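You operate a simulated robot arm through the tools that you are given. There is no shell and no other tool. Be economical: measure what you need, move in short steps, check, and stop when the job is done.

You are at the controls of a simulated robot arm. One attempt, no reset.

TASK
Set the controls near the back of the microphone bench top. At the end: the mode dial of the battery charger is turned to Fast; the teal battery door is set to open; the switch of the belt pack with the teal door is switched on; the sliding lid of the battery charger is set to shut; whatever was shut is shut again. Leave all else as you found it, and nothing knocked over.

The check looks at the end state, three seconds after you hand in, the way a careful person would. Anything else that was tipped, shoved, dropped, spilled or broken makes it a failure. A push-on lid holds only when it is set on centred and level and pressed home; a screw cap is set on level and turned clockwise until tight.

THE ROBOT
A 7-joint arm with a two-finger parallel gripper, fixed in place. Base frame: the origin is at the foot of the arm, x ahead of it, y to its left, z up; the work surface is at about z = 750. Lengths are in mm, angles in degrees, forces in N, time in s.
With the tool pointing down near the work surface it reaches from about 440 to 920 mm from the base axis. Its first joint turns from -143.0 to 143.0 degrees. Payload 3 kg.
The TCP is the grasp point between the finger pads, 30 mm short of the fingertips. In the tool frame z runs along the fingers and y along their closing line. Largest opening 94 mm; finger width 28, thickness 10; the body of the gripper, 50 by 96 mm, starts 55 mm behind the TCP.
Orientation is that of the tool frame in the base frame, as [roll, pitch, yaw] about the fixed x, y, z axes, in that order (R = Rz(yaw) Ry(pitch) Rx(roll)). With the fingers straight down and closing along the base's y, the tool's x points along the base's -x, its y along +y and its z along -z.

THE INTERFACE
- The arm moves only by the tool drive_tool. Its argument "deltas" is a list that holds one entry, the list of rows, each a list of 7 numbers: the shift along the tool's x, y, z in mm, then the turn, a rotation vector about the tool's x, y, z in degrees, then the finger opening in mm, from 0 to 94. In form: [[[x, y, z, ax, ay, az, gripper], ...]]. A call has 1 to 12 rows; each row is the pose to reach, as a shift and turn from the pose commanded when the call began, along the tool's axes at that moment. Each row takes 0.2 s and may step no farther than 50 mm and 8.6 degrees from the row before; otherwise, or with a gripper value out of range, the whole call is refused. A pose out of reach is approached as far as the arm can. The call stops where the force on the tool passes 40 N (or 10 N more than at its start, if that is more) or the arm is blocked; 0.2 s more then pass. Each finger travels about 72 mm/s and halts on what it meets, pressing with about 21 N; the grip force reading is that of the motor and also rises with nothing between the fingers. The clock runs only during rows and for 0.2 s after the last one: add rows that repeat a pose to give the fingers time. The reply holds the time, the measured pose of the TCP, the force on the tool along the base axes, the opening and the grip force, in the units named above and with some noise, with the torque about the TCP (base axes, N m) and any sound that the robot's microphone picked up.
- Cameras (640 x 400 px; columns grow to the right, rows downward): "scene" is fixed at [220, 499.3, 1388.6]; the picture's right is [-0.83, -0.56, 0.00], its down [-0.33, 0.49, -0.81] and it looks along [0.45, -0.67, -0.59] (base axes); focal length 313 px, centre (320, 200). "wrist" rides on the gripper at [76, 14, -103] in the tool frame; the picture's right is [-0.18, 0.98, 0.00], its down [-0.75, -0.14, -0.64] and it looks along [-0.63, -0.12, 0.77] (tool axes); focal length 243 px, centre (320, 200). There is no depth. A picture from a camera that has moved, and an enlarged one, comes with that camera's place and axes in the base frame and with its lens.
- grab_frame(camera): a new picture of that camera. No time passes.
- close_up(camera, box): a new picture of the part [left, top, right, bottom] of that camera's present view, enlarged. No time passes.
- hand_in(): hands the job in; it is judged then, once.

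Work in short steps. Places have to be worked out from the pictures, the camera data and where the tool is seen: move nearer, look again, correct. Check each grasp and each placing, and mend what went wrong. You have 90 turns and 46 pictures in all, those below and enlarged ones among them. Open the gripper and draw the arm clear of the work before you hand the job in, unless the task says otherwise; then end with one line.

The tools are called after ">>>" as name(argument=value, ...) on one line, values as JSON. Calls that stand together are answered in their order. drive_tool: Moves the arm, as the interface text tells. Its arguments: {"type":"object","properties":{"deltas":{"type":"array","items":{"type":"array","items":{"type":"array","items":{"type":"number"}}}}},"required":["deltas"]} The other tools are called the same way: grab_frame (camera) takes a picture; close_up (camera, box) takes an enlarged picture of a part of a camera's view; hand_in () hands the job in.

At the start:

```text
time: 0.0
ee_pos: [730.5, 137.4, 1090.1]
orientation: [179.9, 0.0, 179.9]
wrist_force: [-0.2, 0.2, -0.6]
wrist_torque: [0.0, -0.01, 0.01]
width: 93.9
gripper_force: 0.1
```

scene: 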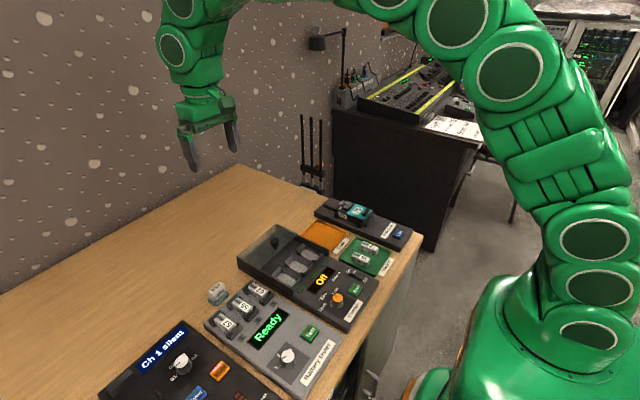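
wrist: 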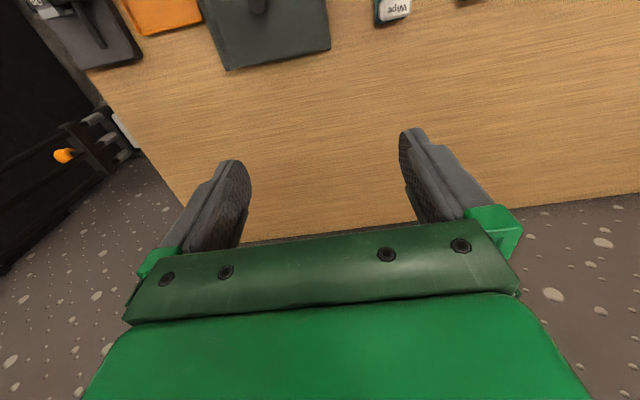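

I'll enlarge the device areas in the scene view to identify each control.

>>> close_up(camera="scene", box=[230, 190, 420, 310])

>>> close_up(camera="scene", box=[90, 270, 350, 400])

```text
3.33 times, centred on (325, 250) of scene
camera zoom: at [220.0, 499.3, 1388.6], right [-0.83, -0.56, 0.0], down [-0.33, 0.49, -0.81], along [0.45, -0.67, -0.59], focal length 1042 px, centre (303, 33)
```

zoom: 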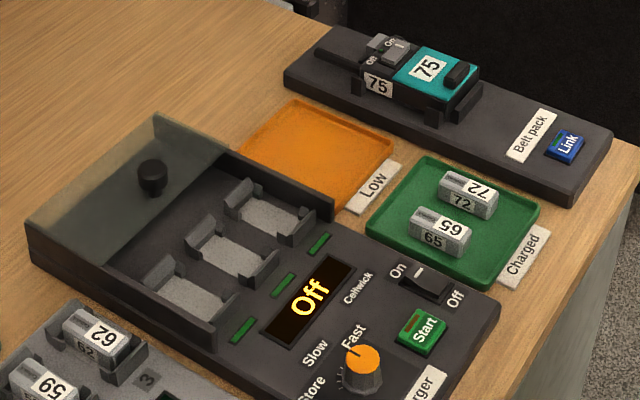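

```text
2.46 times, centred on (220, 335) of scene
camera zoom: at [220.0, 499.3, 1388.6], right [-0.83, -0.56, 0.0], down [-0.33, 0.49, -0.81], along [0.45, -0.67, -0.59], focal length 770 px, centre (566, -132)
```

zoom: 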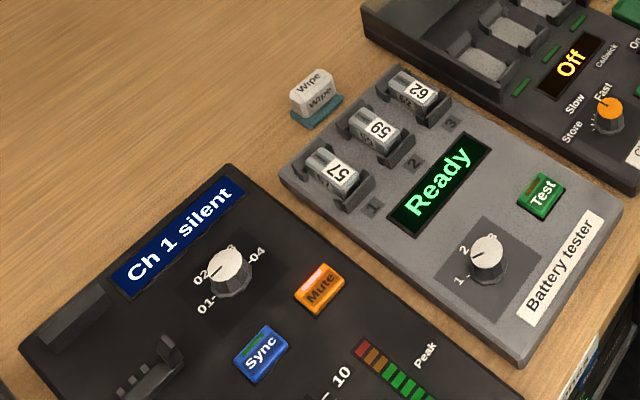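

The charger is near x 430–680, y≈80, and the belt pack near (550,-180). I'll draw the hand back to see them from above.

>>> drive_tool(deltas=[[[40, -17, 0, 0, 0, 0, 94], [80, -34, 0, 0, 0, 0, 94], [120, -50, 0, 0, 0, 0, 94], [160, -67, 0, 0, 0, 0, 94], [200, -84, 0, 0, 0, 0, 94], [240, -100, 0, 0, 0, 0, 94], [280, -117, 0, 0, 0, 0, 94], [280, -117, 0, 0, 0, 0, 94]]])

>>> grab_frame(camera="wrist")

```text
time: 1.8
ee_pos: [450.3, 22.2, 1089.0]
orientation: [-179.9, -0.1, 179.9]
wrist_force: [0.4, 0.2, 0.3]
wrist_torque: [0.01, 0.0, -0.02]
width: 94.2
gripper_force: 0.1
```

```text
41 pictures are left
camera wrist: at [373.7, 36.8, 1192.1], right [0.18, 0.98, 0.0], down [0.75, -0.14, 0.64], along [0.63, -0.12, -0.77], focal length 243 px, centre (320, 200)
```

wrist: 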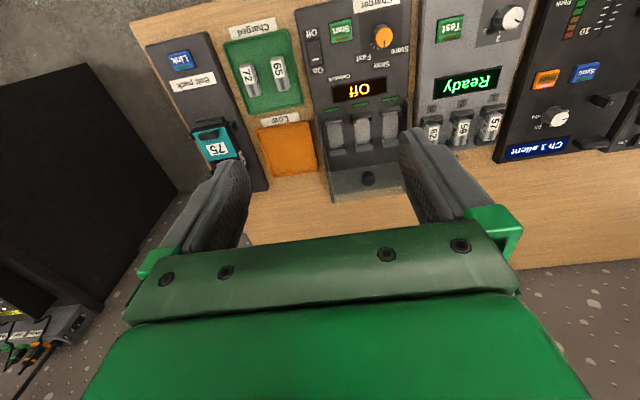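

>>> close_up(camera="wrist", box=[300, 0, 430, 210])

>>> close_up(camera="wrist", box=[140, 30, 300, 200])

>>> close_up(camera="scene", box=[305, 190, 415, 260])

```text
1.90 times, centred on (365, 105) of wrist
camera zoom: at [373.7, 36.8, 1192.1], right [0.18, 0.98, 0.0], down [0.75, -0.14, 0.64], along [0.63, -0.12, -0.77], focal length 462 px, centre (234, 381)
```

zoom: 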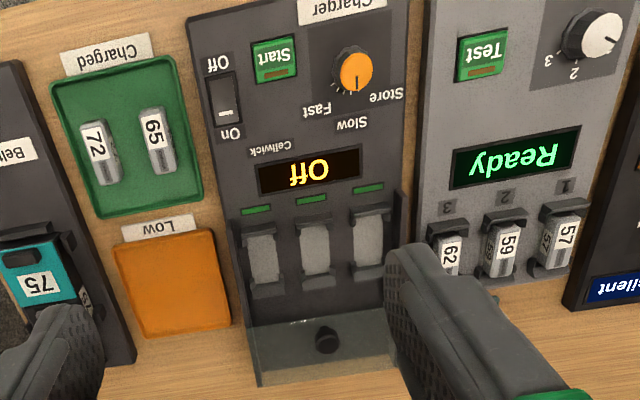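

```text
2.35 times, centred on (220, 115) of wrist
camera zoom: at [373.7, 36.8, 1192.1], right [0.18, 0.98, 0.0], down [0.75, -0.14, 0.64], along [0.63, -0.12, -0.77], focal length 571 px, centre (555, 400)
```

zoom: 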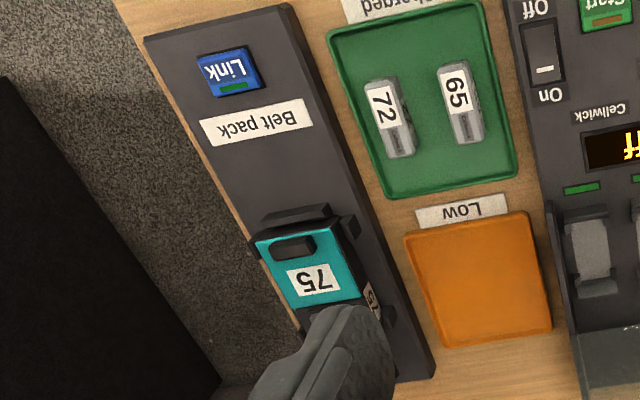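

```text
5.71 times, centred on (360, 225) of scene
camera zoom: at [220.0, 499.3, 1388.6], right [-0.83, -0.56, 0.0], down [-0.33, 0.49, -0.81], along [0.45, -0.67, -0.59], focal length 1786 px, centre (91, 57)
```

zoom: 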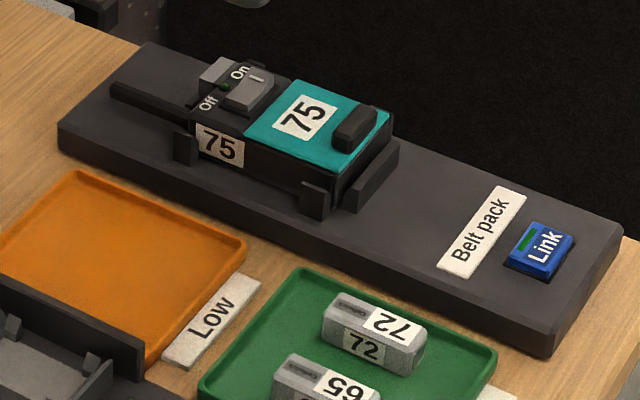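

Geometry is consistent: charger is axis-aligned, dial at about (431,113,794), lid knob at about (645,77,818). I'll lower over the charger for a closer look.

>>> drive_tool(deltas=[[[-5, 17, 40, 0, 0, 0, 94], [-10, 34, 80, 0, 0, 0, 94], [-15, 50, 120, 0, 0, 0, 94], [-20, 68, 130, 0, 0, 0, 94], [-20, 68, 130, 0, 0, 0, 94]]])

>>> grab_frame(camera="wrist")

```text
time: 3.0
ee_pos: [471.8, 91.2, 961.0]
orientation: [180.0, 0.0, 179.8]
wrist_force: [0.3, -1.0, 0.5]
wrist_torque: [0.02, -0.02, 0.0]
width: 93.8
gripper_force: 0.1
```

```text
37 pictures are left
camera wrist: at [396.7, 105.9, 1063.7], right [0.19, 0.98, 0.0], down [0.75, -0.14, 0.64], along [0.63, -0.12, -0.77], focal length 243 px, centre (320, 200)
```

wrist: 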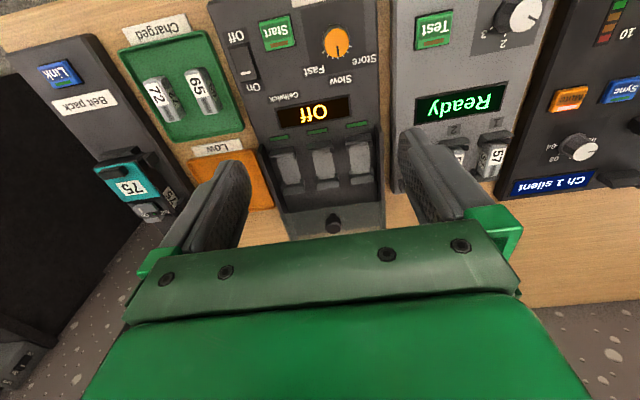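

>>> close_up(camera="wrist", box=[290, 10, 390, 80])

>>> close_up(camera="wrist", box=[250, 100, 410, 245])

>>> close_up(camera="scene", box=[300, 260, 390, 330])

```text
5.71 times, centred on (340, 45) of wrist
camera zoom: at [396.7, 105.9, 1063.7], right [0.19, 0.98, 0.0], down [0.75, -0.14, 0.64], along [0.63, -0.12, -0.77], focal length 1386 px, centre (206, 1086)
```

zoom: 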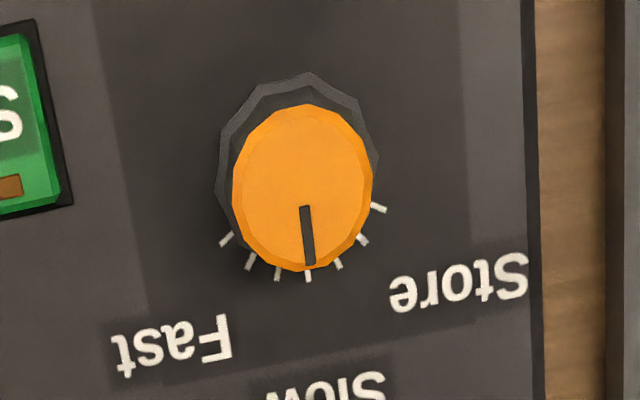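

```text
2.76 times, centred on (330, 172) of wrist
camera zoom: at [396.7, 105.9, 1063.7], right [0.19, 0.98, 0.0], down [0.75, -0.14, 0.64], along [0.63, -0.12, -0.77], focal length 669 px, centre (292, 276)
```

zoom: 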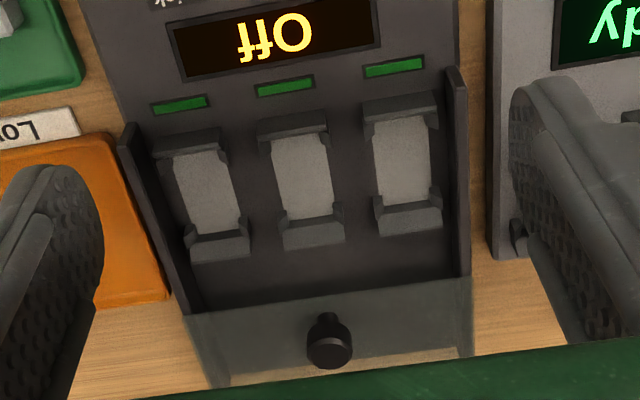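

```text
5.71 times, centred on (345, 295) of scene
camera zoom: at [220.0, 499.3, 1388.6], right [-0.83, -0.56, 0.0], down [-0.33, 0.49, -0.81], along [0.45, -0.67, -0.59], focal length 1786 px, centre (177, -343)
```

zoom: 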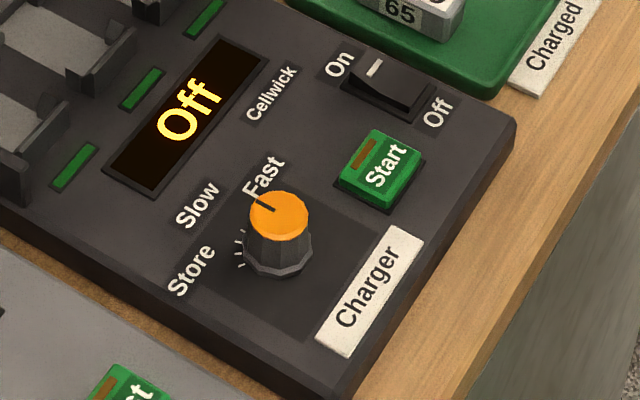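

The dial points at Slow (toward +x), Fast is about 50–60° clockwise from above, and the dial axis is at about (433.6,114.6). I'll position above it, pre-turned 24° the other way, with fingers partly open.

>>> drive_tool(deltas=[[[10, 6, 25, 0, 0, -8, 45], [20, 12, 50, 0, 0, -16, 45], [30, 18, 75, 0, 0, -24, 45], [38.2, 23.4, 101, 0, 0, -24, 45], [38.2, 23.4, 101, 0, 0, -24, 45]]])

>>> grab_frame(camera="wrist")

>>> close_up(camera="scene", box=[270, 220, 410, 330])

```text
time: 4.2
ee_pos: [431.1, 111.2, 861.6]
orientation: [-179.9, 0.0, -155.8]
wrist_force: [0.1, -0.2, -0.2]
wrist_torque: [0.0, 0.0, 0.01]
width: 44.9
gripper_force: 0.1
```

```text
33 pictures are left
camera wrist: at [356.5, 93.5, 963.7], right [-0.23, 0.97, 0.0], down [0.75, 0.18, 0.64], along [0.62, 0.15, -0.77], focal length 243 px, centre (320, 200)
```

wrist: 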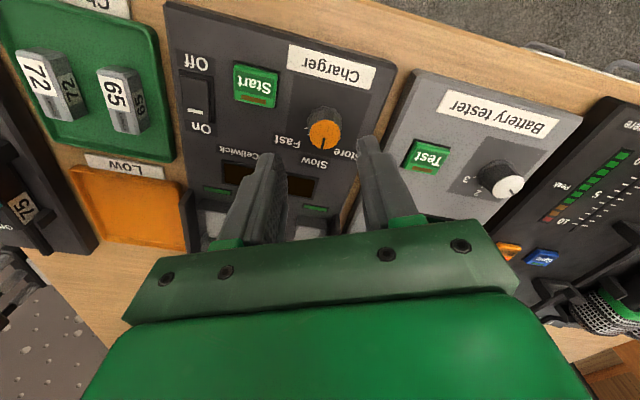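

```text
3.64 times, centred on (340, 275) of scene
camera zoom: at [220.0, 499.3, 1388.6], right [-0.83, -0.56, 0.0], down [-0.33, 0.49, -0.81], along [0.45, -0.67, -0.59], focal length 1137 px, centre (247, -73)
```

zoom: 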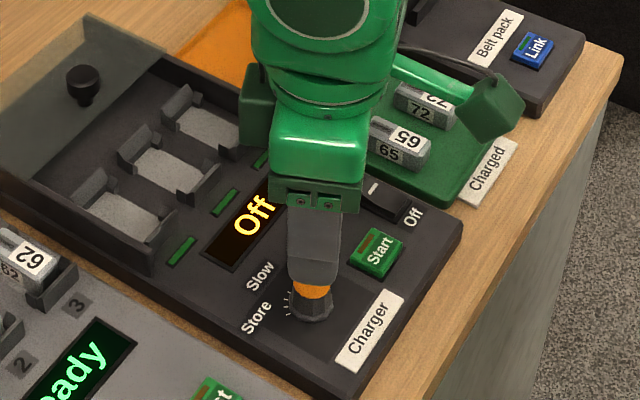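

Commanded pose is about (432,112,860); images put the dial axis at (430,115.5). I'll correct and descend so the tips reach z≈782.

>>> drive_tool(deltas=[[[0.6, 4.3, 10, 0, 0, 0, 45], [0.6, 4.3, 25, 0, 0, 0, 45], [0.6, 4.3, 40, 0, 0, 0, 45], [0.6, 4.3, 49, 0, 0, 0, 45]]])

>>> close_up(camera="wrist", box=[200, 60, 440, 240])

```text
time: 5.2
ee_pos: [430.7, 117.3, 809.9]
orientation: [179.9, 0.1, -156.0]
wrist_force: [-0.5, 0.6, -0.3]
wrist_torque: [-0.01, 0.01, 0.03]
width: 45.2
gripper_force: 0.0
```

```text
2.22 times, centred on (320, 150) of wrist
camera zoom: at [356.6, 99.4, 913.0], right [-0.23, 0.97, 0.0], down [0.75, 0.18, 0.64], along [0.62, 0.15, -0.77], focal length 539 px, centre (320, 311)
```

zoom: 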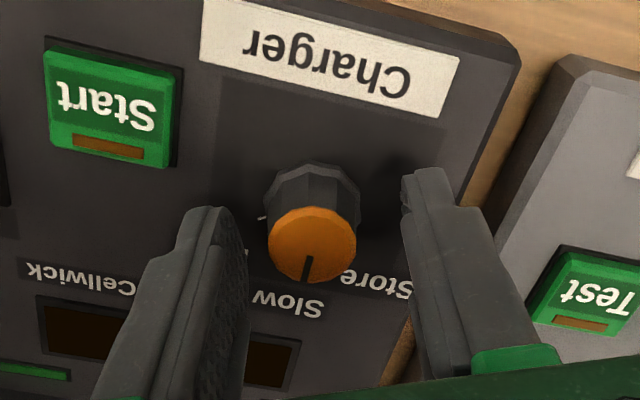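

The dial is centred between the fingers, so I'll close on it.

>>> drive_tool(deltas=[[[0, -1, 0, 0, 0, 0, 30], [0, -1, 0, 0, 0, 0, 15], [0, -1, 0, 0, 0, 0, 15], [0, -1, 0, 0, 0, 0, 15]]])

```text
time: 6.2
ee_pos: [433.0, 114.9, 810.3]
orientation: [180.0, 0.0, -156.1]
wrist_force: [10.2, -15.6, -6.1]
wrist_torque: [-0.46, -0.2, 0.04]
width: 25.9
gripper_force: 9.6
```

Gripped at 26 mm with a side load toward −y of the tool; I'll shift 2 mm that way and turn 50° clockwise.

>>> drive_tool(deltas=[[[0, -2, 0, 0, 0, 0, 15], [0, -2, 0, 0, 0, 8, 15], [0, -2, 0, 0, 0, 16, 15], [0, -2, 0, 0, 0, 24, 15], [0, -2, 0, 0, 0, 32, 15], [0, -2, 0, 0, 0, 40, 15], [0, -2, 0, 0, 0, 48, 15], [0, -2, 0, 0, 0, 53, 15], [0, -2, 0, 0, 0, 53, 15]]])

>>> close_up(camera="wrist", box=[200, 60, 440, 240])

```text
time: 7.1
ee_pos: [430.8, 115.6, 809.9]
orientation: [180.0, 0.1, -174.6]
wrist_force: [1.4, 3.2, -12.2]
wrist_torque: [0.16, 0.04, 0.02]
width: 24.4
gripper_force: 45.2
stopped in row 4: the force on the tool passed its limit at 41 N (the readings are from after the stop); the commanded pose is now the measured one
```

```text
2.22 times, centred on (320, 150) of wrist
camera zoom: at [355.0, 121.9, 913.0], right [0.09, 1.0, 0.0], down [0.76, -0.07, 0.64], along [0.64, -0.06, -0.77], focal length 539 px, centre (320, 311)
```

zoom: 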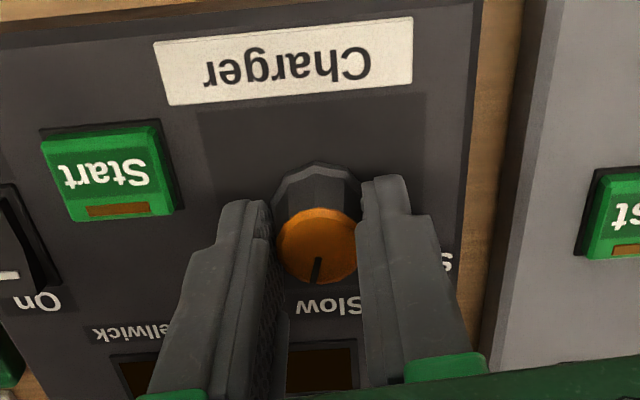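

The grip is now centred with small residual force; the pointer moved only a little. I'll continue the turn from here.

>>> drive_tool(deltas=[[[0, 0, 0, 0, 0, 4, 10], [0, 0, 0, 0, 0, 8, 10], [0, 0, 0, 0, 0, 12, 10], [0, 0, 0, 0, 0, 16, 10], [0, 0, 0, 0, 0, 20, 10], [0, 0, 0, 0, 0, 24, 10], [0, 0, 0, 0, 0, 24, 10]]])

>>> close_up(camera="wrist", box=[200, 60, 440, 240])

```text
time: 8.7
ee_pos: [431.7, 115.3, 809.8]
orientation: [180.0, -0.1, 161.3]
wrist_force: [-1.3, 31.2, -0.5]
wrist_torque: [1.0, 0.17, -0.04]
width: 24.4
gripper_force: 45.3
```

```text
2.22 times, centred on (320, 150) of wrist
camera zoom: at [364.6, 152.8, 913.1], right [0.49, 0.87, 0.0], down [0.67, -0.37, 0.64], along [0.56, -0.31, -0.77], focal length 539 px, centre (320, 311)
```

zoom: 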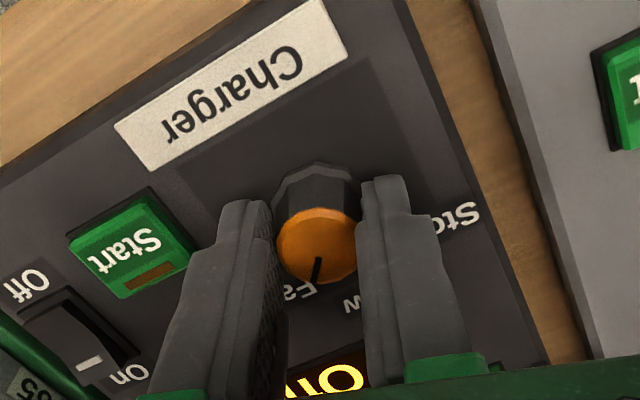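

The pointer now follows the grip (about −38°, near Fast). A +y load shows, so I'll shift 2 mm that way and turn about 14° more.

>>> drive_tool(deltas=[[[0, 2, 0, 0, 0, 0, 10], [0, 2, 0, 0, 0, 5, 10], [0, 2, 0, 0, 0, 10, 10], [0, 2, 0, 0, 0, 14, 10], [0, 2, 0, 0, 0, 14, 10]]])

>>> close_up(camera="wrist", box=[200, 60, 440, 240])

```text
time: 9.7
ee_pos: [431.6, 115.3, 811.0]
orientation: [-179.9, -0.1, 148.3]
wrist_force: [4.0, -5.4, -6.3]
wrist_torque: [-0.21, -0.04, -0.01]
width: 24.2
gripper_force: 44.8
stopped in row 4: the force on the tool passed its limit at 45 N (the readings are from after the stop); the commanded pose is now the measured one
```

```text
2.22 times, centred on (320, 150) of wrist
camera zoom: at [375.1, 167.7, 913.2], right [0.67, 0.74, 0.0], down [0.57, -0.51, 0.64], along [0.47, -0.43, -0.77], focal length 539 px, centre (320, 311)
```

zoom: 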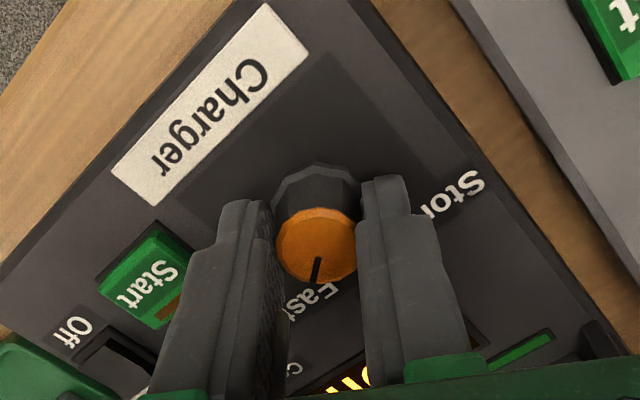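

The pointer is now at about −52°, aimed at Fast. I'll release and lift straight up.

>>> drive_tool(deltas=[[[0, 0, 0, 0, 0, 0, 36], [0, 0, 0, 0, 0, 0, 36], [0, 0, -20, 0, 0, 0, 36], [0, 0, -45, 0, 0, 0, 36], [0, 0, -85, 0, 0, -8, 45], [0, 0, -130, 0, 0, -16, 45], [0, 0, -130, 0, 0, -24, 45], [0, 0, -130, 0, 0, -31.7, 45], [0, 0, -130, 0, 0, -31.7, 45]]])

>>> close_up(camera="wrist", box=[240, 0, 440, 125])

```text
time: 11.7
ee_pos: [430.4, 115.8, 940.3]
orientation: [-179.9, -0.2, -179.8]
wrist_force: [-0.3, -0.1, 0.3]
wrist_torque: [-0.03, 0.01, -0.01]
width: 44.8
gripper_force: 0.1
```

```text
3.20 times, centred on (340, 62) of wrist
camera zoom: at [355.1, 130.0, 1042.7], right [0.18, 0.98, 0.0], down [0.76, -0.14, 0.64], along [0.63, -0.12, -0.77], focal length 776 px, centre (256, 640)
```

zoom: 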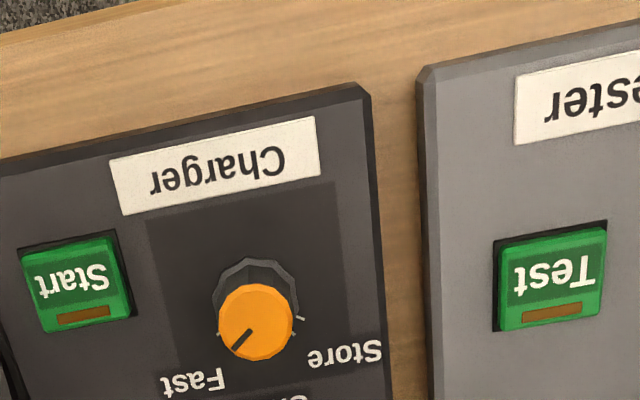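

The dial reads Fast (about −55°). Next I'll move above the lid knob at (645,77).

>>> drive_tool(deltas=[[[-43, -8, 0, 0, 0, 0, 60], [-86, -15, 0, 0, 0, 0, 60], [-129, -23, 0, 0, 0, 0, 60], [-172, -30, 20, 0, 0, 0, 60], [-213, -38, 40, 0, 0, 0, 60], [-213, -38, 40, 0, 0, 0, 60]]])

>>> grab_frame(camera="wrist")

```text
time: 13.1
ee_pos: [644.6, 75.6, 901.7]
orientation: [180.0, -0.2, -179.8]
wrist_force: [0.1, -0.2, -0.8]
wrist_torque: [0.04, 0.01, 0.02]
width: 60.1
gripper_force: 0.0
```

```text
26 pictures are left
camera wrist: at [568.4, 90.6, 1002.9], right [0.18, 0.98, 0.0], down [0.76, -0.14, 0.64], along [0.63, -0.12, -0.77], focal length 243 px, centre (320, 200)
```

wrist: 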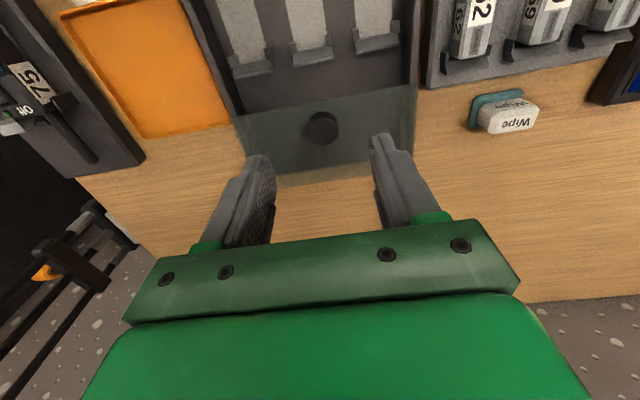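

Knob confirmed at (646,77). I'll descend to put the tips around z≈806 and look.

>>> drive_tool(deltas=[[[-1, 1.3, 20, 0, 0, 0, 50], [-1, 1.3, 40, 0, 0, 0, 50], [-1, 1.3, 55, 0, 0, 0, 50], [-1, 1.3, 64, 0, 0, 0, 50]]])

>>> close_up(camera="wrist", box=[200, 60, 440, 240])

>>> close_up(camera="scene", box=[220, 200, 340, 290])

```text
time: 14.1
ee_pos: [644.0, 78.6, 837.0]
orientation: [-179.9, -0.2, -179.9]
wrist_force: [0.8, -0.4, 0.4]
wrist_torque: [0.01, 0.01, 0.0]
width: 50.2
gripper_force: 0.1
```

```text
2.22 times, centred on (320, 150) of wrist
camera zoom: at [568.3, 93.0, 939.0], right [0.18, 0.98, 0.0], down [0.76, -0.14, 0.64], along [0.63, -0.12, -0.77], focal length 539 px, centre (320, 311)
```

zoom: 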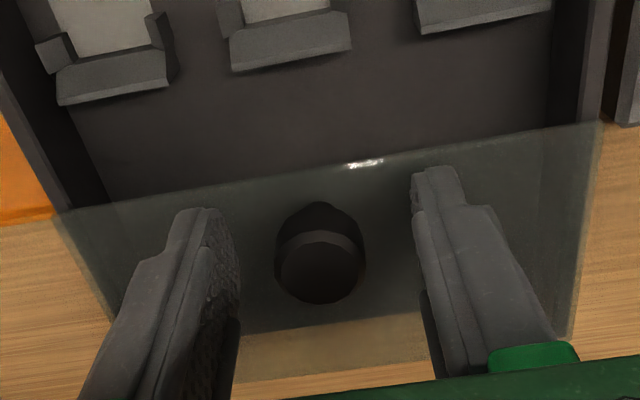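

```text
4.44 times, centred on (280, 245) of scene
camera zoom: at [220.0, 499.3, 1388.6], right [-0.83, -0.56, 0.0], down [-0.33, 0.49, -0.81], along [0.45, -0.67, -0.59], focal length 1389 px, centre (498, 0)
```

zoom: 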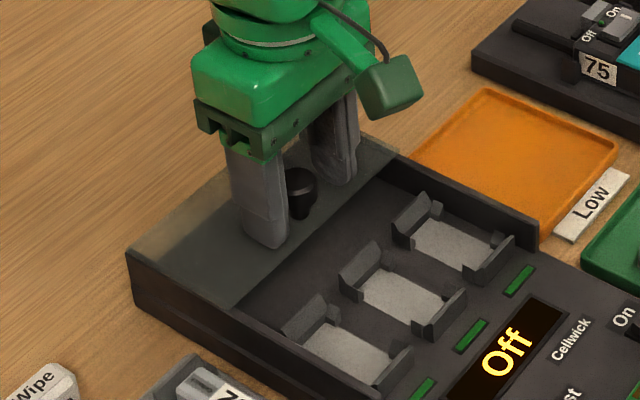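

The fingers straddle the knob. Closing on it.

>>> drive_tool(deltas=[[[0, 0, 0, 0, 0, 0, 30], [0, 0, 0, 0, 0, 0, 12], [0, 0, 0, 0, 0, 0, 12], [0, 0, 0, 0, 0, 0, 12]]])

```text
time: 15.1
ee_pos: [643.3, 78.1, 835.4]
orientation: [-179.9, -0.2, -179.9]
wrist_force: [-0.1, -17.2, 0.7]
wrist_torque: [-0.22, 0.0, -0.06]
width: 23.3
gripper_force: 44.9
```

Gripped at 23 mm. I'll slide the lid toward −x (tool +x) gradually, up to 60 mm, and read the force.

>>> drive_tool(deltas=[[[0, -1.2, 0, 0, 0, 0, 12], [8, -1.2, 0, 0, 0, 0, 12], [18, -1.2, 0, 0, 0, 0, 12], [28, -1.2, 0, 0, 0, 0, 12], [38, -1.2, 0, 0, 0, 0, 12], [50, -1.2, 0, 0, 0, 0, 12], [60, -1.2, 0, 0, 0, 0, 12]]])

>>> grab_frame(camera="scene")

```text
time: 16.7
ee_pos: [583.6, 78.1, 836.3]
orientation: [-179.8, -0.3, -179.9]
wrist_force: [-0.7, -33.4, -4.6]
wrist_torque: [-0.6, 1.09, -0.11]
width: 23.4
gripper_force: 44.9
```

```text
23 pictures are left
```

scene: 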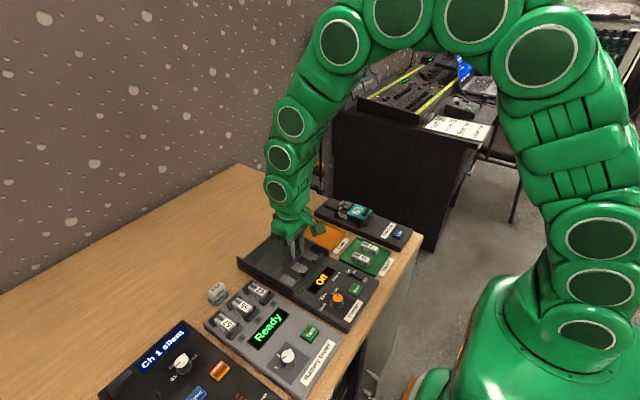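

The y-load grew when I shifted −y, so I should shift against the reading: +2.5 mm in y, then continue sliding.

>>> drive_tool(deltas=[[[0, 2.4, 0, 0, 0, 0, 12], [6, 2.4, 0, 0, 0, 0, 12], [14, 2.4, 0, 0, 0, 0, 12], [22, 2.4, 0, 0, 0, 0, 12], [30, 2.4, 0, 0, 0, 0, 12], [38, 2.4, 0, 0, 0, 0, 12], [46, 2.4, 0, 0, 0, 0, 12], [54, 2.4, 0, 0, 0, 0, 12]]])

>>> close_up(camera="scene", box=[220, 200, 400, 330])

```text
time: 17.1
ee_pos: [584.2, 77.9, 837.4]
orientation: [-179.9, -0.3, -179.9]
wrist_force: [-0.5, -5.1, -1.7]
wrist_torque: [-0.07, -0.49, 0.0]
width: 23.2
gripper_force: 45.1
stopped in row 1: the force on the tool passed its limit at 49 N (the readings are from after the stop); the commanded pose is now the measured one
```

```text
3.08 times, centred on (310, 265) of scene
camera zoom: at [220.0, 499.3, 1388.6], right [-0.83, -0.56, 0.0], down [-0.33, 0.49, -0.81], along [0.45, -0.67, -0.59], focal length 962 px, centre (351, 0)
```

zoom: 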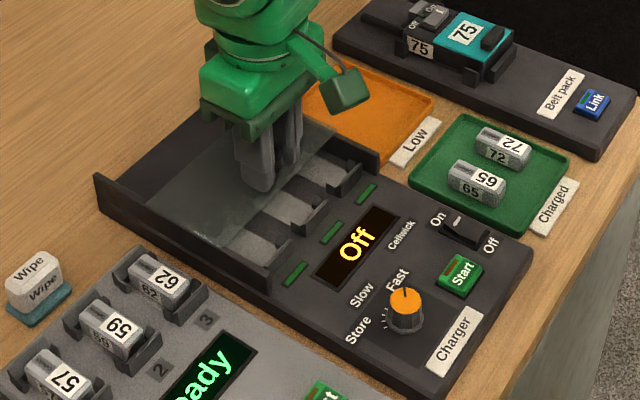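

The lid is sliding well and load is now low after the reset. I'll continue in x only.

>>> drive_tool(deltas=[[[6, 0, 0, 0, 0, 0, 12], [12, 0, 0, 0, 0, 0, 12], [18, 0, 0, 0, 0, 0, 12], [24, 0, 0, 0, 0, 0, 12], [30, 0, 0, 0, 0, 0, 12], [36, 0, 0, 0, 0, 0, 12], [42, 0, 0, 0, 0, 0, 12], [48, 0, 0, 0, 0, 0, 12], [54, 0, 0, 0, 0, 0, 12]]])

>>> close_up(camera="scene", box=[220, 200, 400, 330])

```text
time: 18.9
ee_pos: [541.3, 78.2, 838.1]
orientation: [-179.9, 0.3, -179.8]
wrist_force: [2.6, -2.1, -7.1]
wrist_torque: [0.01, -0.17, -0.01]
width: 23.8
gripper_force: 9.8
stopped in row 9: the force on the tool passed its limit at 42 N (the readings are from after the stop); the commanded pose is now the measured one
```

```text
3.08 times, centred on (310, 265) of scene
camera zoom: at [220.0, 499.3, 1388.6], right [-0.83, -0.56, 0.0], down [-0.33, 0.49, -0.81], along [0.45, -0.67, -0.59], focal length 962 px, centre (351, 0)
```

zoom: 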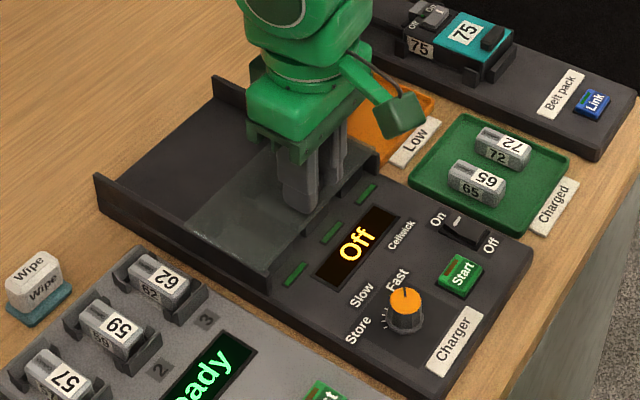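

It hit its end stop after about 102 mm of travel, with the front edge at the rail ends. I'll release, rise, and look.

>>> drive_tool(deltas=[[[0, 0, 0, 0, 0, 0, 40], [0, 0, 0, 0, 0, 0, 50], [0, 0, -25, 0, 0, 0, 50], [20, -20, -60, 0, 0, 0, 50], [40, -55, -90, 0, 0, 0, 60], [60, -90, -110, 0, 0, 0, 60], [80, -130, -110, 0, 0, 0, 60], [80, -170, -110, 0, 0, 0, 60], [80, -170, -110, 0, 0, 0, 60]]])

>>> grab_frame(camera="wrist")

>>> close_up(camera="scene", box=[230, 200, 350, 290])

```text
refused: row 5 steps farther than a row can; nothing moved
```

```text
20 pictures are left
camera wrist: at [464.7, 92.6, 940.1], right [0.18, 0.98, 0.0], down [0.75, -0.14, 0.65], along [0.64, -0.12, -0.76], focal length 243 px, centre (320, 200)
```

wrist: 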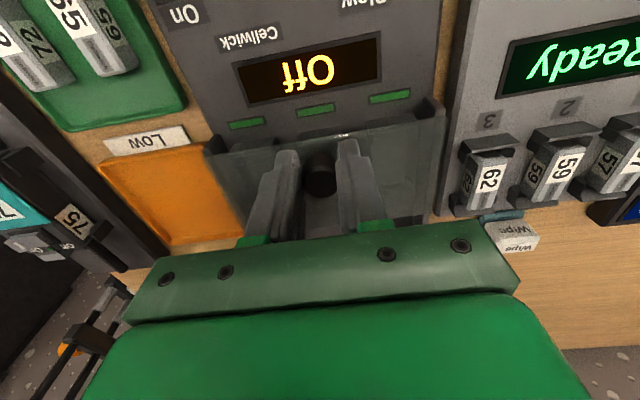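

```text
4.44 times, centred on (290, 245) of scene
camera zoom: at [220.0, 499.3, 1388.6], right [-0.83, -0.56, 0.0], down [-0.33, 0.49, -0.81], along [0.45, -0.67, -0.59], focal length 1389 px, centre (453, 0)
```

zoom: 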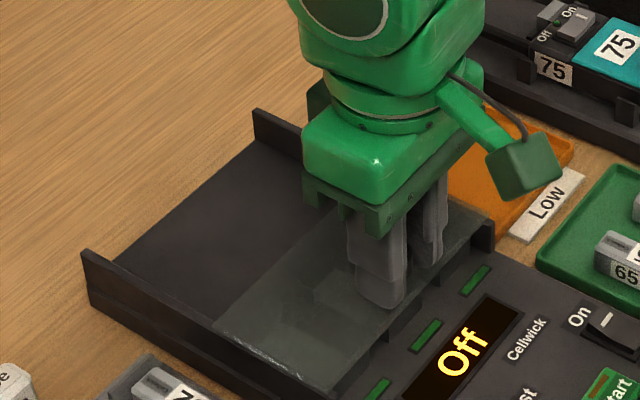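

The lid covers the bays; I'll confirm it's on the stop by pulling a little more before releasing.

>>> drive_tool(deltas=[[[2, 0, 0, 0, 0, 0, 12], [4, 0, 0, 0, 0, 0, 12], [5, 0, 0, 0, 0, 0, 12], [5, 0, 0, 0, 0, 0, 12]]])

```text
time: 19.7
ee_pos: [538.3, 79.3, 838.7]
orientation: [-179.9, 0.8, -179.9]
wrist_force: [5.0, -1.8, -18.8]
wrist_torque: [-0.01, -0.08, -0.06]
width: 23.4
gripper_force: 45.4
stopped in row 4: the force on the tool passed its limit at 40 N (the readings are from after the stop); the commanded pose is now the measured one
```

It resists at about 40 N, so it is on its stop. Release, lift, and move over toward the belt pack.

>>> drive_tool(deltas=[[[0, 0, 0, 0, 0, 0, 40], [0, 0, 0, 0, 0, 0, 50], [0, 0, -25, 0, 0, 0, 50], [10, -15, -60, 0, 0, 0, 50], [20, -50, -90, 0, 0, 0, 60], [20, -95, -100, 0, 0, 0, 60], [20, -140, -100, 0, 0, 0, 60], [20, -185, -100, 0, 0, 0, 60], [20, -225, -100, 0, 0, 0, 60], [20, -225, -100, 0, 0, 0, 60]]])

>>> grab_frame(camera="wrist")

>>> close_up(camera="scene", box=[230, 200, 350, 290])

```text
time: 21.9
ee_pos: [519.0, -145.2, 935.4]
orientation: [-179.9, 0.6, -179.8]
wrist_force: [0.4, -0.7, 0.0]
wrist_torque: [0.01, -0.02, -0.01]
width: 59.9
gripper_force: 0.0
```

```text
18 pictures are left
camera wrist: at [441.9, -130.3, 1037.6], right [0.18, 0.98, 0.0], down [0.75, -0.14, 0.65], along [0.64, -0.12, -0.76], focal length 243 px, centre (320, 200)
```

wrist: 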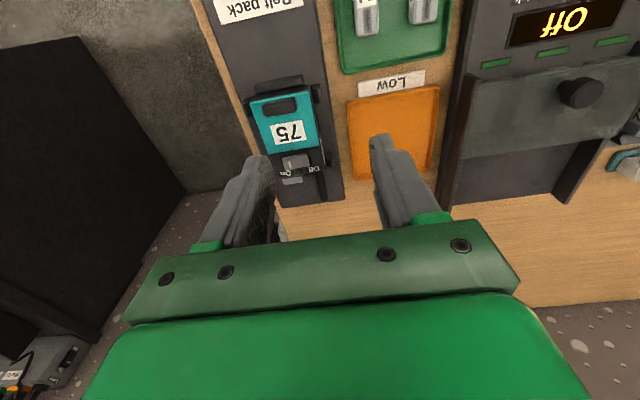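

```text
4.44 times, centred on (290, 245) of scene
camera zoom: at [220.0, 499.3, 1388.6], right [-0.83, -0.56, 0.0], down [-0.33, 0.49, -0.81], along [0.45, -0.67, -0.59], focal length 1389 px, centre (453, 0)
```

zoom: 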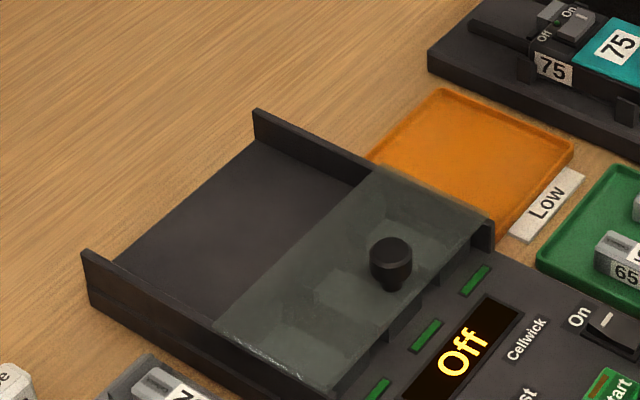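

The lid is fully shut. Now a close look at the belt pack.

>>> close_up(camera="wrist", box=[230, 65, 350, 205])

>>> close_up(camera="scene", box=[320, 190, 400, 240])

```text
2.86 times, centred on (290, 135) of wrist
camera zoom: at [441.9, -130.3, 1037.6], right [0.18, 0.98, 0.0], down [0.75, -0.14, 0.65], along [0.64, -0.12, -0.76], focal length 693 px, centre (406, 386)
```

zoom: 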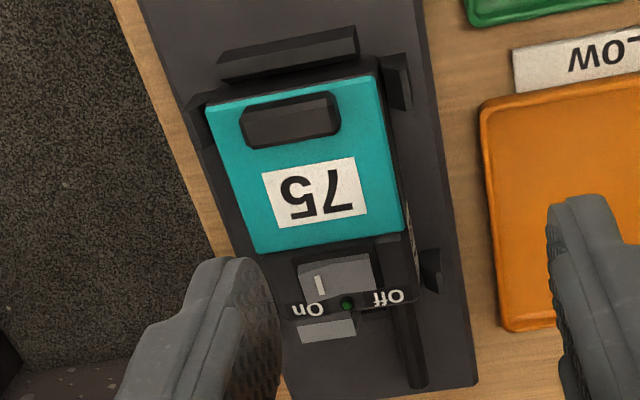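

```text
8.00 times, centred on (360, 215) of scene
camera zoom: at [220.0, 499.3, 1388.6], right [-0.83, -0.56, 0.0], down [-0.33, 0.49, -0.81], along [0.45, -0.67, -0.59], focal length 2501 px, centre (0, 80)
```

zoom: 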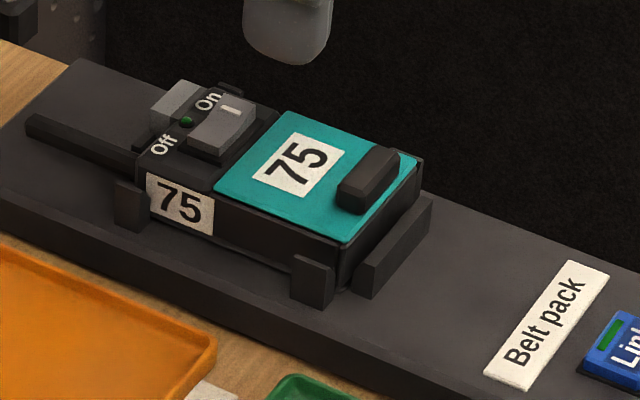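

The switch is a rocker with the On mark end at about (576,−189,812); door top ~809. I'll close the fingers, turn 90° so the tip is narrow in x, and hover above the On end.

>>> drive_tool(deltas=[[[-5, -5, 0, 0, 0, 8.2, 40], [-10, -10, 0, 0, 0, 16.4, 20], [-15, -15, 10, 0, 0, 24.6, 0], [-20, -20, 20, 0, 0, 32.8, 0], [-25, -25, 30, 0, 0, 41, 0], [-30, -30, 40, 0, 0, 49.2, 0], [-36, -35, 50, 0, 0, 57.4, 0], [-42, -40, 55, 0, 0, 65.6, 0], [-48, -45, 60, 0, 0, 73.8, 0], [-53, -50, 60, 0, 0, 82, 0], [-57, -50, 60, 0, 0, 90, 0], [-57, -50, 60, 0, 0, 90, 0]]])

>>> close_up(camera="wrist", box=[200, 40, 440, 240])

>>> close_up(camera="scene", box=[310, 165, 420, 245])

```text
time: 24.5
ee_pos: [574.2, -196.3, 880.8]
orientation: [179.5, 0.1, 89.9]
wrist_force: [0.5, 0.0, 0.1]
wrist_torque: [0.03, -0.02, 0.0]
width: 0.0
gripper_force: 20.9
```

```text
2.00 times, centred on (320, 140) of wrist
camera zoom: at [588.5, -120.1, 982.0], right [0.98, -0.18, 0.01], down [-0.15, -0.75, 0.64], along [-0.11, -0.63, -0.77], focal length 485 px, centre (320, 320)
```

zoom: 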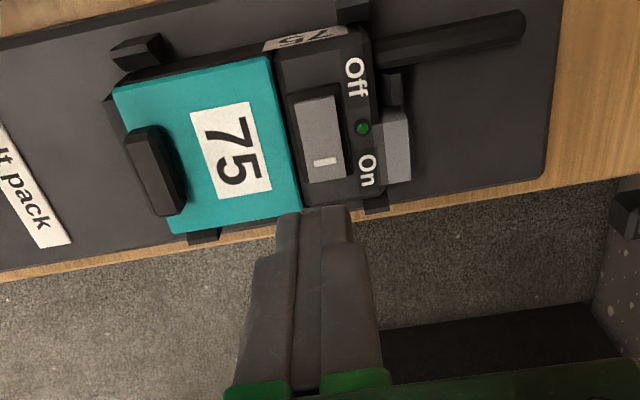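

```text
5.00 times, centred on (365, 205) of scene
camera zoom: at [220.0, 499.3, 1388.6], right [-0.83, -0.56, 0.0], down [-0.33, 0.49, -0.81], along [0.45, -0.67, -0.59], focal length 1563 px, centre (95, 175)
```

zoom: 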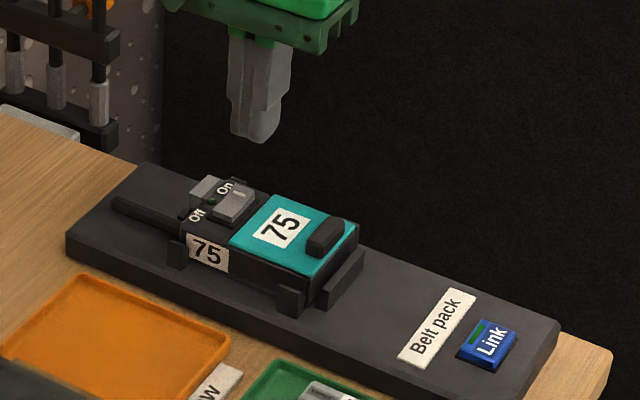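

The view gives the rocker at x≈579, y from −165 (Off) to −195 (On). I'll shift +4.5 mm in x and press down on the On end until the force rises.

>>> drive_tool(deltas=[[[0, 4.5, 10, 0, 0, 0, 0], [0, 4.5, 20, 0, 0, 0, 0], [0, 4.5, 28, 0, 0, 0, 0], [0, 4.5, 32, 0, 0, 0, 0], [0, 4.5, 35, 0, 0, 0, 0], [0, 4.5, 38, 0, 0, 0, 0], [0, 4.5, 40, 0, 0, 0, 0], [0, 4.5, 42, 0, 0, 0, 0]]])

>>> close_up(camera="wrist", box=[200, 40, 440, 240])

```text
time: 26.3
ee_pos: [578.8, -198.7, 837.6]
orientation: [179.4, 0.0, 90.0]
wrist_force: [-0.2, -0.5, 1.7]
wrist_torque: [0.01, 0.0, 0.0]
width: 0.0
gripper_force: 20.9
```

```text
2.00 times, centred on (320, 140) of wrist
camera zoom: at [593.2, -120.8, 939.9], right [0.98, -0.18, 0.01], down [-0.15, -0.75, 0.64], along [-0.11, -0.63, -0.77], focal length 485 px, centre (320, 320)
```

zoom: 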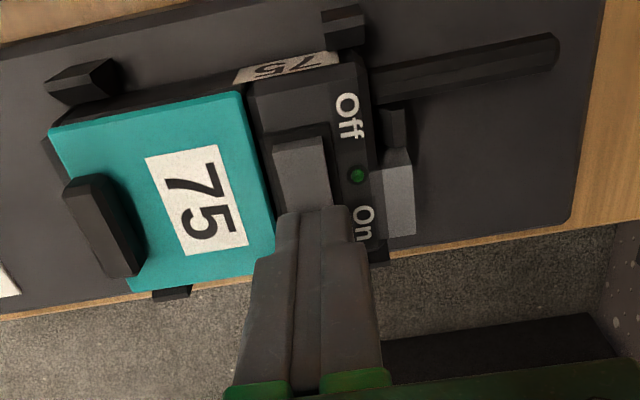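

No contact yet at tip z≈808. I'll continue downward 1–2 mm at a time.

>>> drive_tool(deltas=[[[3, 0, 1.5, 0, 0, 0, 0], [3, 0, 3, 0, 0, 0, 0], [3, 0, 4.5, 0, 0, 0, 0], [3, 0, 6, 0, 0, 0, 0], [3, 0, 7, 0, 0, 0, 0], [3, 0, 8, 0, 0, 0, 0]]])

>>> close_up(camera="wrist", box=[200, 40, 440, 240])

```text
time: 26.8
ee_pos: [580.8, -195.6, 837.0]
orientation: [179.0, 0.3, 90.2]
wrist_force: [-2.2, -1.8, 9.0]
wrist_torque: [0.01, 0.05, 0.09]
width: 0.0
gripper_force: 21.5
stopped in row 2: the force on the tool passed its limit at 45 N (the readings are from after the stop); the commanded pose is now the measured one
```

```text
2.00 times, centred on (320, 140) of wrist
camera zoom: at [593.8, -118.9, 939.6], right [0.98, -0.18, 0.02], down [-0.15, -0.75, 0.64], along [-0.1, -0.64, -0.77], focal length 485 px, centre (320, 320)
```

zoom: 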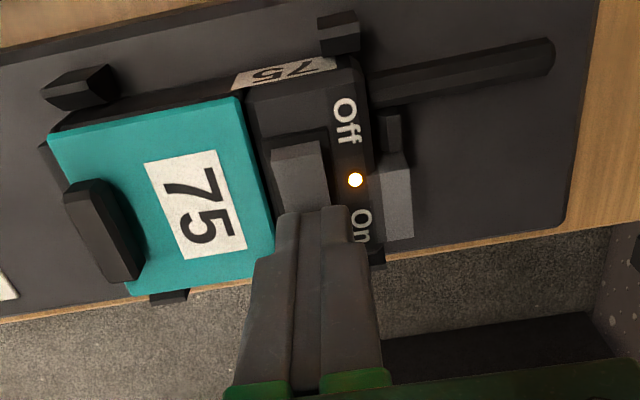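

The LED lit: the switch is on. I'll lift and move over the door's tab (about x 517, y −179), opening the fingers along x.

>>> drive_tool(deltas=[[[0, 0, -15, 0, 0, 0, 0], [0, 0, -40, 0.5, 0, 0, 0], [8, -30, -43, 1, 0, 0, 30], [17, -64, -43, 1, 0, 0, 40], [17, -64, -43, 1, 0, 0, 40]]])

>>> close_up(camera="wrist", box=[200, 20, 480, 240])

```text
time: 28.0
ee_pos: [514.0, -179.9, 877.7]
orientation: [-179.8, 0.2, 90.1]
wrist_force: [0.3, 0.4, 0.1]
wrist_torque: [0.01, 0.0, -0.01]
width: 40.0
gripper_force: 0.2
```

```text
1.82 times, centred on (340, 130) of wrist
camera zoom: at [529.5, -102.9, 980.1], right [0.98, -0.18, 0.0], down [-0.14, -0.75, 0.65], along [-0.12, -0.63, -0.76], focal length 441 px, centre (284, 327)
```

zoom: 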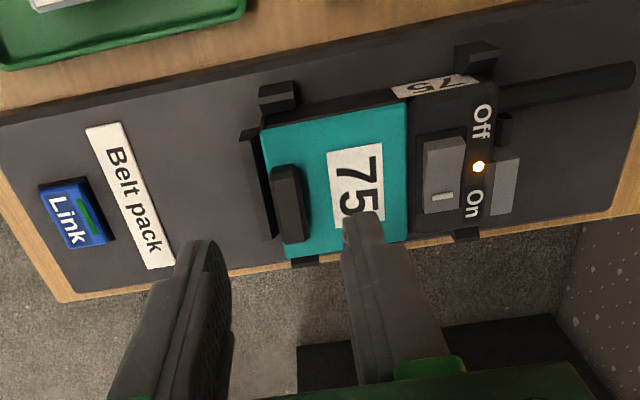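

The tab is at about (517,−177). I'll descend to put tips around z≈806, then check.

>>> drive_tool(deltas=[[[1.5, 2.5, 15, 0, 0, 0, 40], [1.5, 2.5, 30, 0, 0, 0, 40], [1.5, 2.5, 38, 0, 0, 0, 40], [1.5, 2.5, 41, 0, 0, 0, 40], [1.5, 2.5, 41, 0, 0, 0, 40]]])

>>> close_up(camera="wrist", box=[200, 20, 480, 240])

>>> close_up(camera="scene", box=[320, 180, 400, 240])

```text
time: 29.2
ee_pos: [519.6, -176.4, 837.0]
orientation: [-179.8, 0.2, 90.1]
wrist_force: [0.2, -0.1, 0.0]
wrist_torque: [0.04, 0.0, -0.02]
width: 40.0
gripper_force: 0.1
```

```text
1.82 times, centred on (340, 130) of wrist
camera zoom: at [533.4, -99.9, 939.5], right [0.98, -0.18, 0.0], down [-0.14, -0.75, 0.65], along [-0.12, -0.63, -0.76], focal length 441 px, centre (284, 327)
```

zoom: 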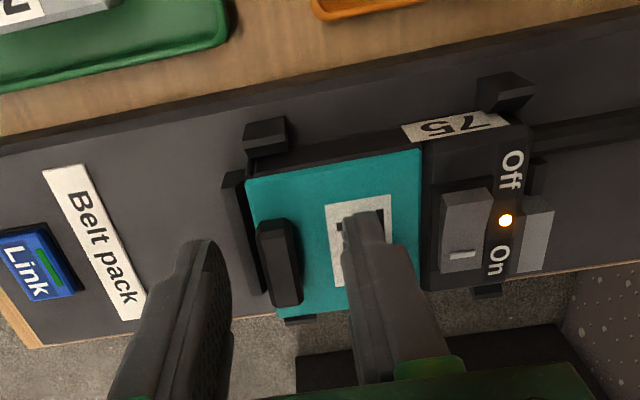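

```text
6.67 times, centred on (360, 210) of scene
camera zoom: at [220.0, 499.3, 1388.6], right [-0.83, -0.56, 0.0], down [-0.33, 0.49, -0.81], along [0.45, -0.67, -0.59], focal length 2084 px, centre (53, 133)
```

zoom: 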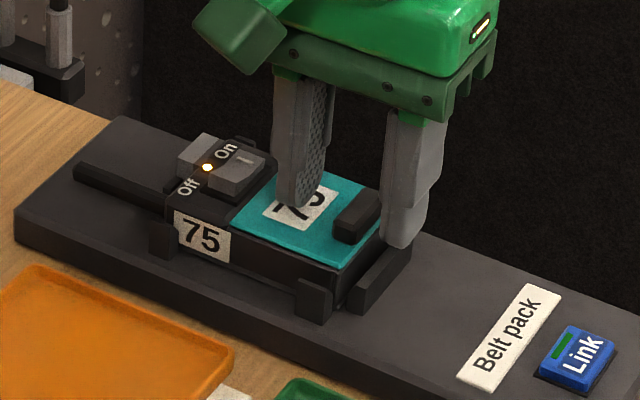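

Tips are a few mm above the door on both sides of the tab. I'll lower 3 mm more, shift −2 mm in x, and close.

>>> drive_tool(deltas=[[[0, -2, 2, 0, 0, 0, 40], [0, -2, 4, 0, 0, 0, 40], [0, -2, 4, 0, 0, 0, 25], [0, -2, 4, 0, 0, 0, 10], [0, -2, 4, 0, 0, 0, 5], [0, -2, 4, 0, 0, 0, 5]]])

>>> close_up(camera="wrist", box=[200, 20, 480, 240])

```text
time: 30.6
ee_pos: [515.9, -178.3, 834.6]
orientation: [-180.0, 0.1, 90.1]
wrist_force: [-0.8, 0.5, -0.2]
wrist_torque: [-0.01, -0.03, -0.02]
width: 11.3
gripper_force: 21.5
```

```text
1.82 times, centred on (340, 130) of wrist
camera zoom: at [531.5, -100.2, 935.6], right [0.98, -0.18, 0.0], down [-0.14, -0.75, 0.65], along [-0.12, -0.63, -0.76], focal length 441 px, centre (284, 327)
```

zoom: 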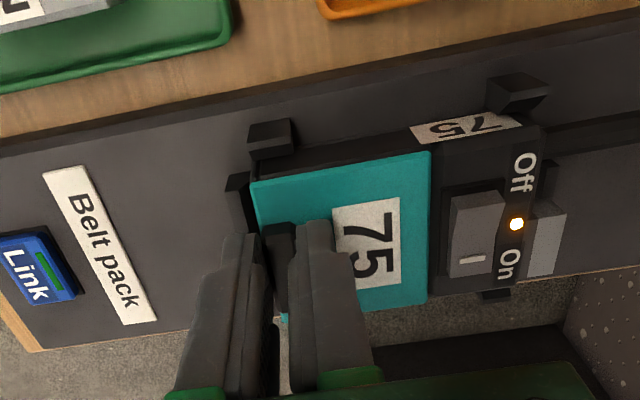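

The tab is gripped (11 mm). I'll try swinging the door up about a hinge assumed at its switch-side edge (x≈564), first 16°.

>>> drive_tool(deltas=[[[0, 2.4, -3.3, 4, 0, 0, 5], [0, 5.1, -6.4, 8, 0, 0, 5], [0, 8, -9.3, 12, 0, 0, 5], [0, 11, -11.9, 16, 0, 0, 5]]])

>>> close_up(camera="scene", box=[320, 180, 400, 240])

```text
time: 31.6
ee_pos: [527.5, -176.1, 844.6]
orientation: [-163.8, 0.2, 90.2]
wrist_force: [0.6, 0.5, 1.0]
wrist_torque: [0.09, -0.23, 0.03]
width: 11.7
gripper_force: 20.7
```

```text
6.67 times, centred on (360, 210) of scene
camera zoom: at [220.0, 499.3, 1388.6], right [-0.83, -0.56, 0.0], down [-0.33, 0.49, -0.81], along [0.45, -0.67, -0.59], focal length 2084 px, centre (53, 133)
```

zoom: 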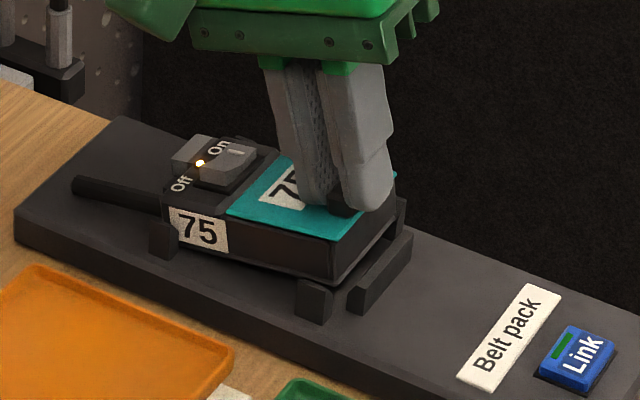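

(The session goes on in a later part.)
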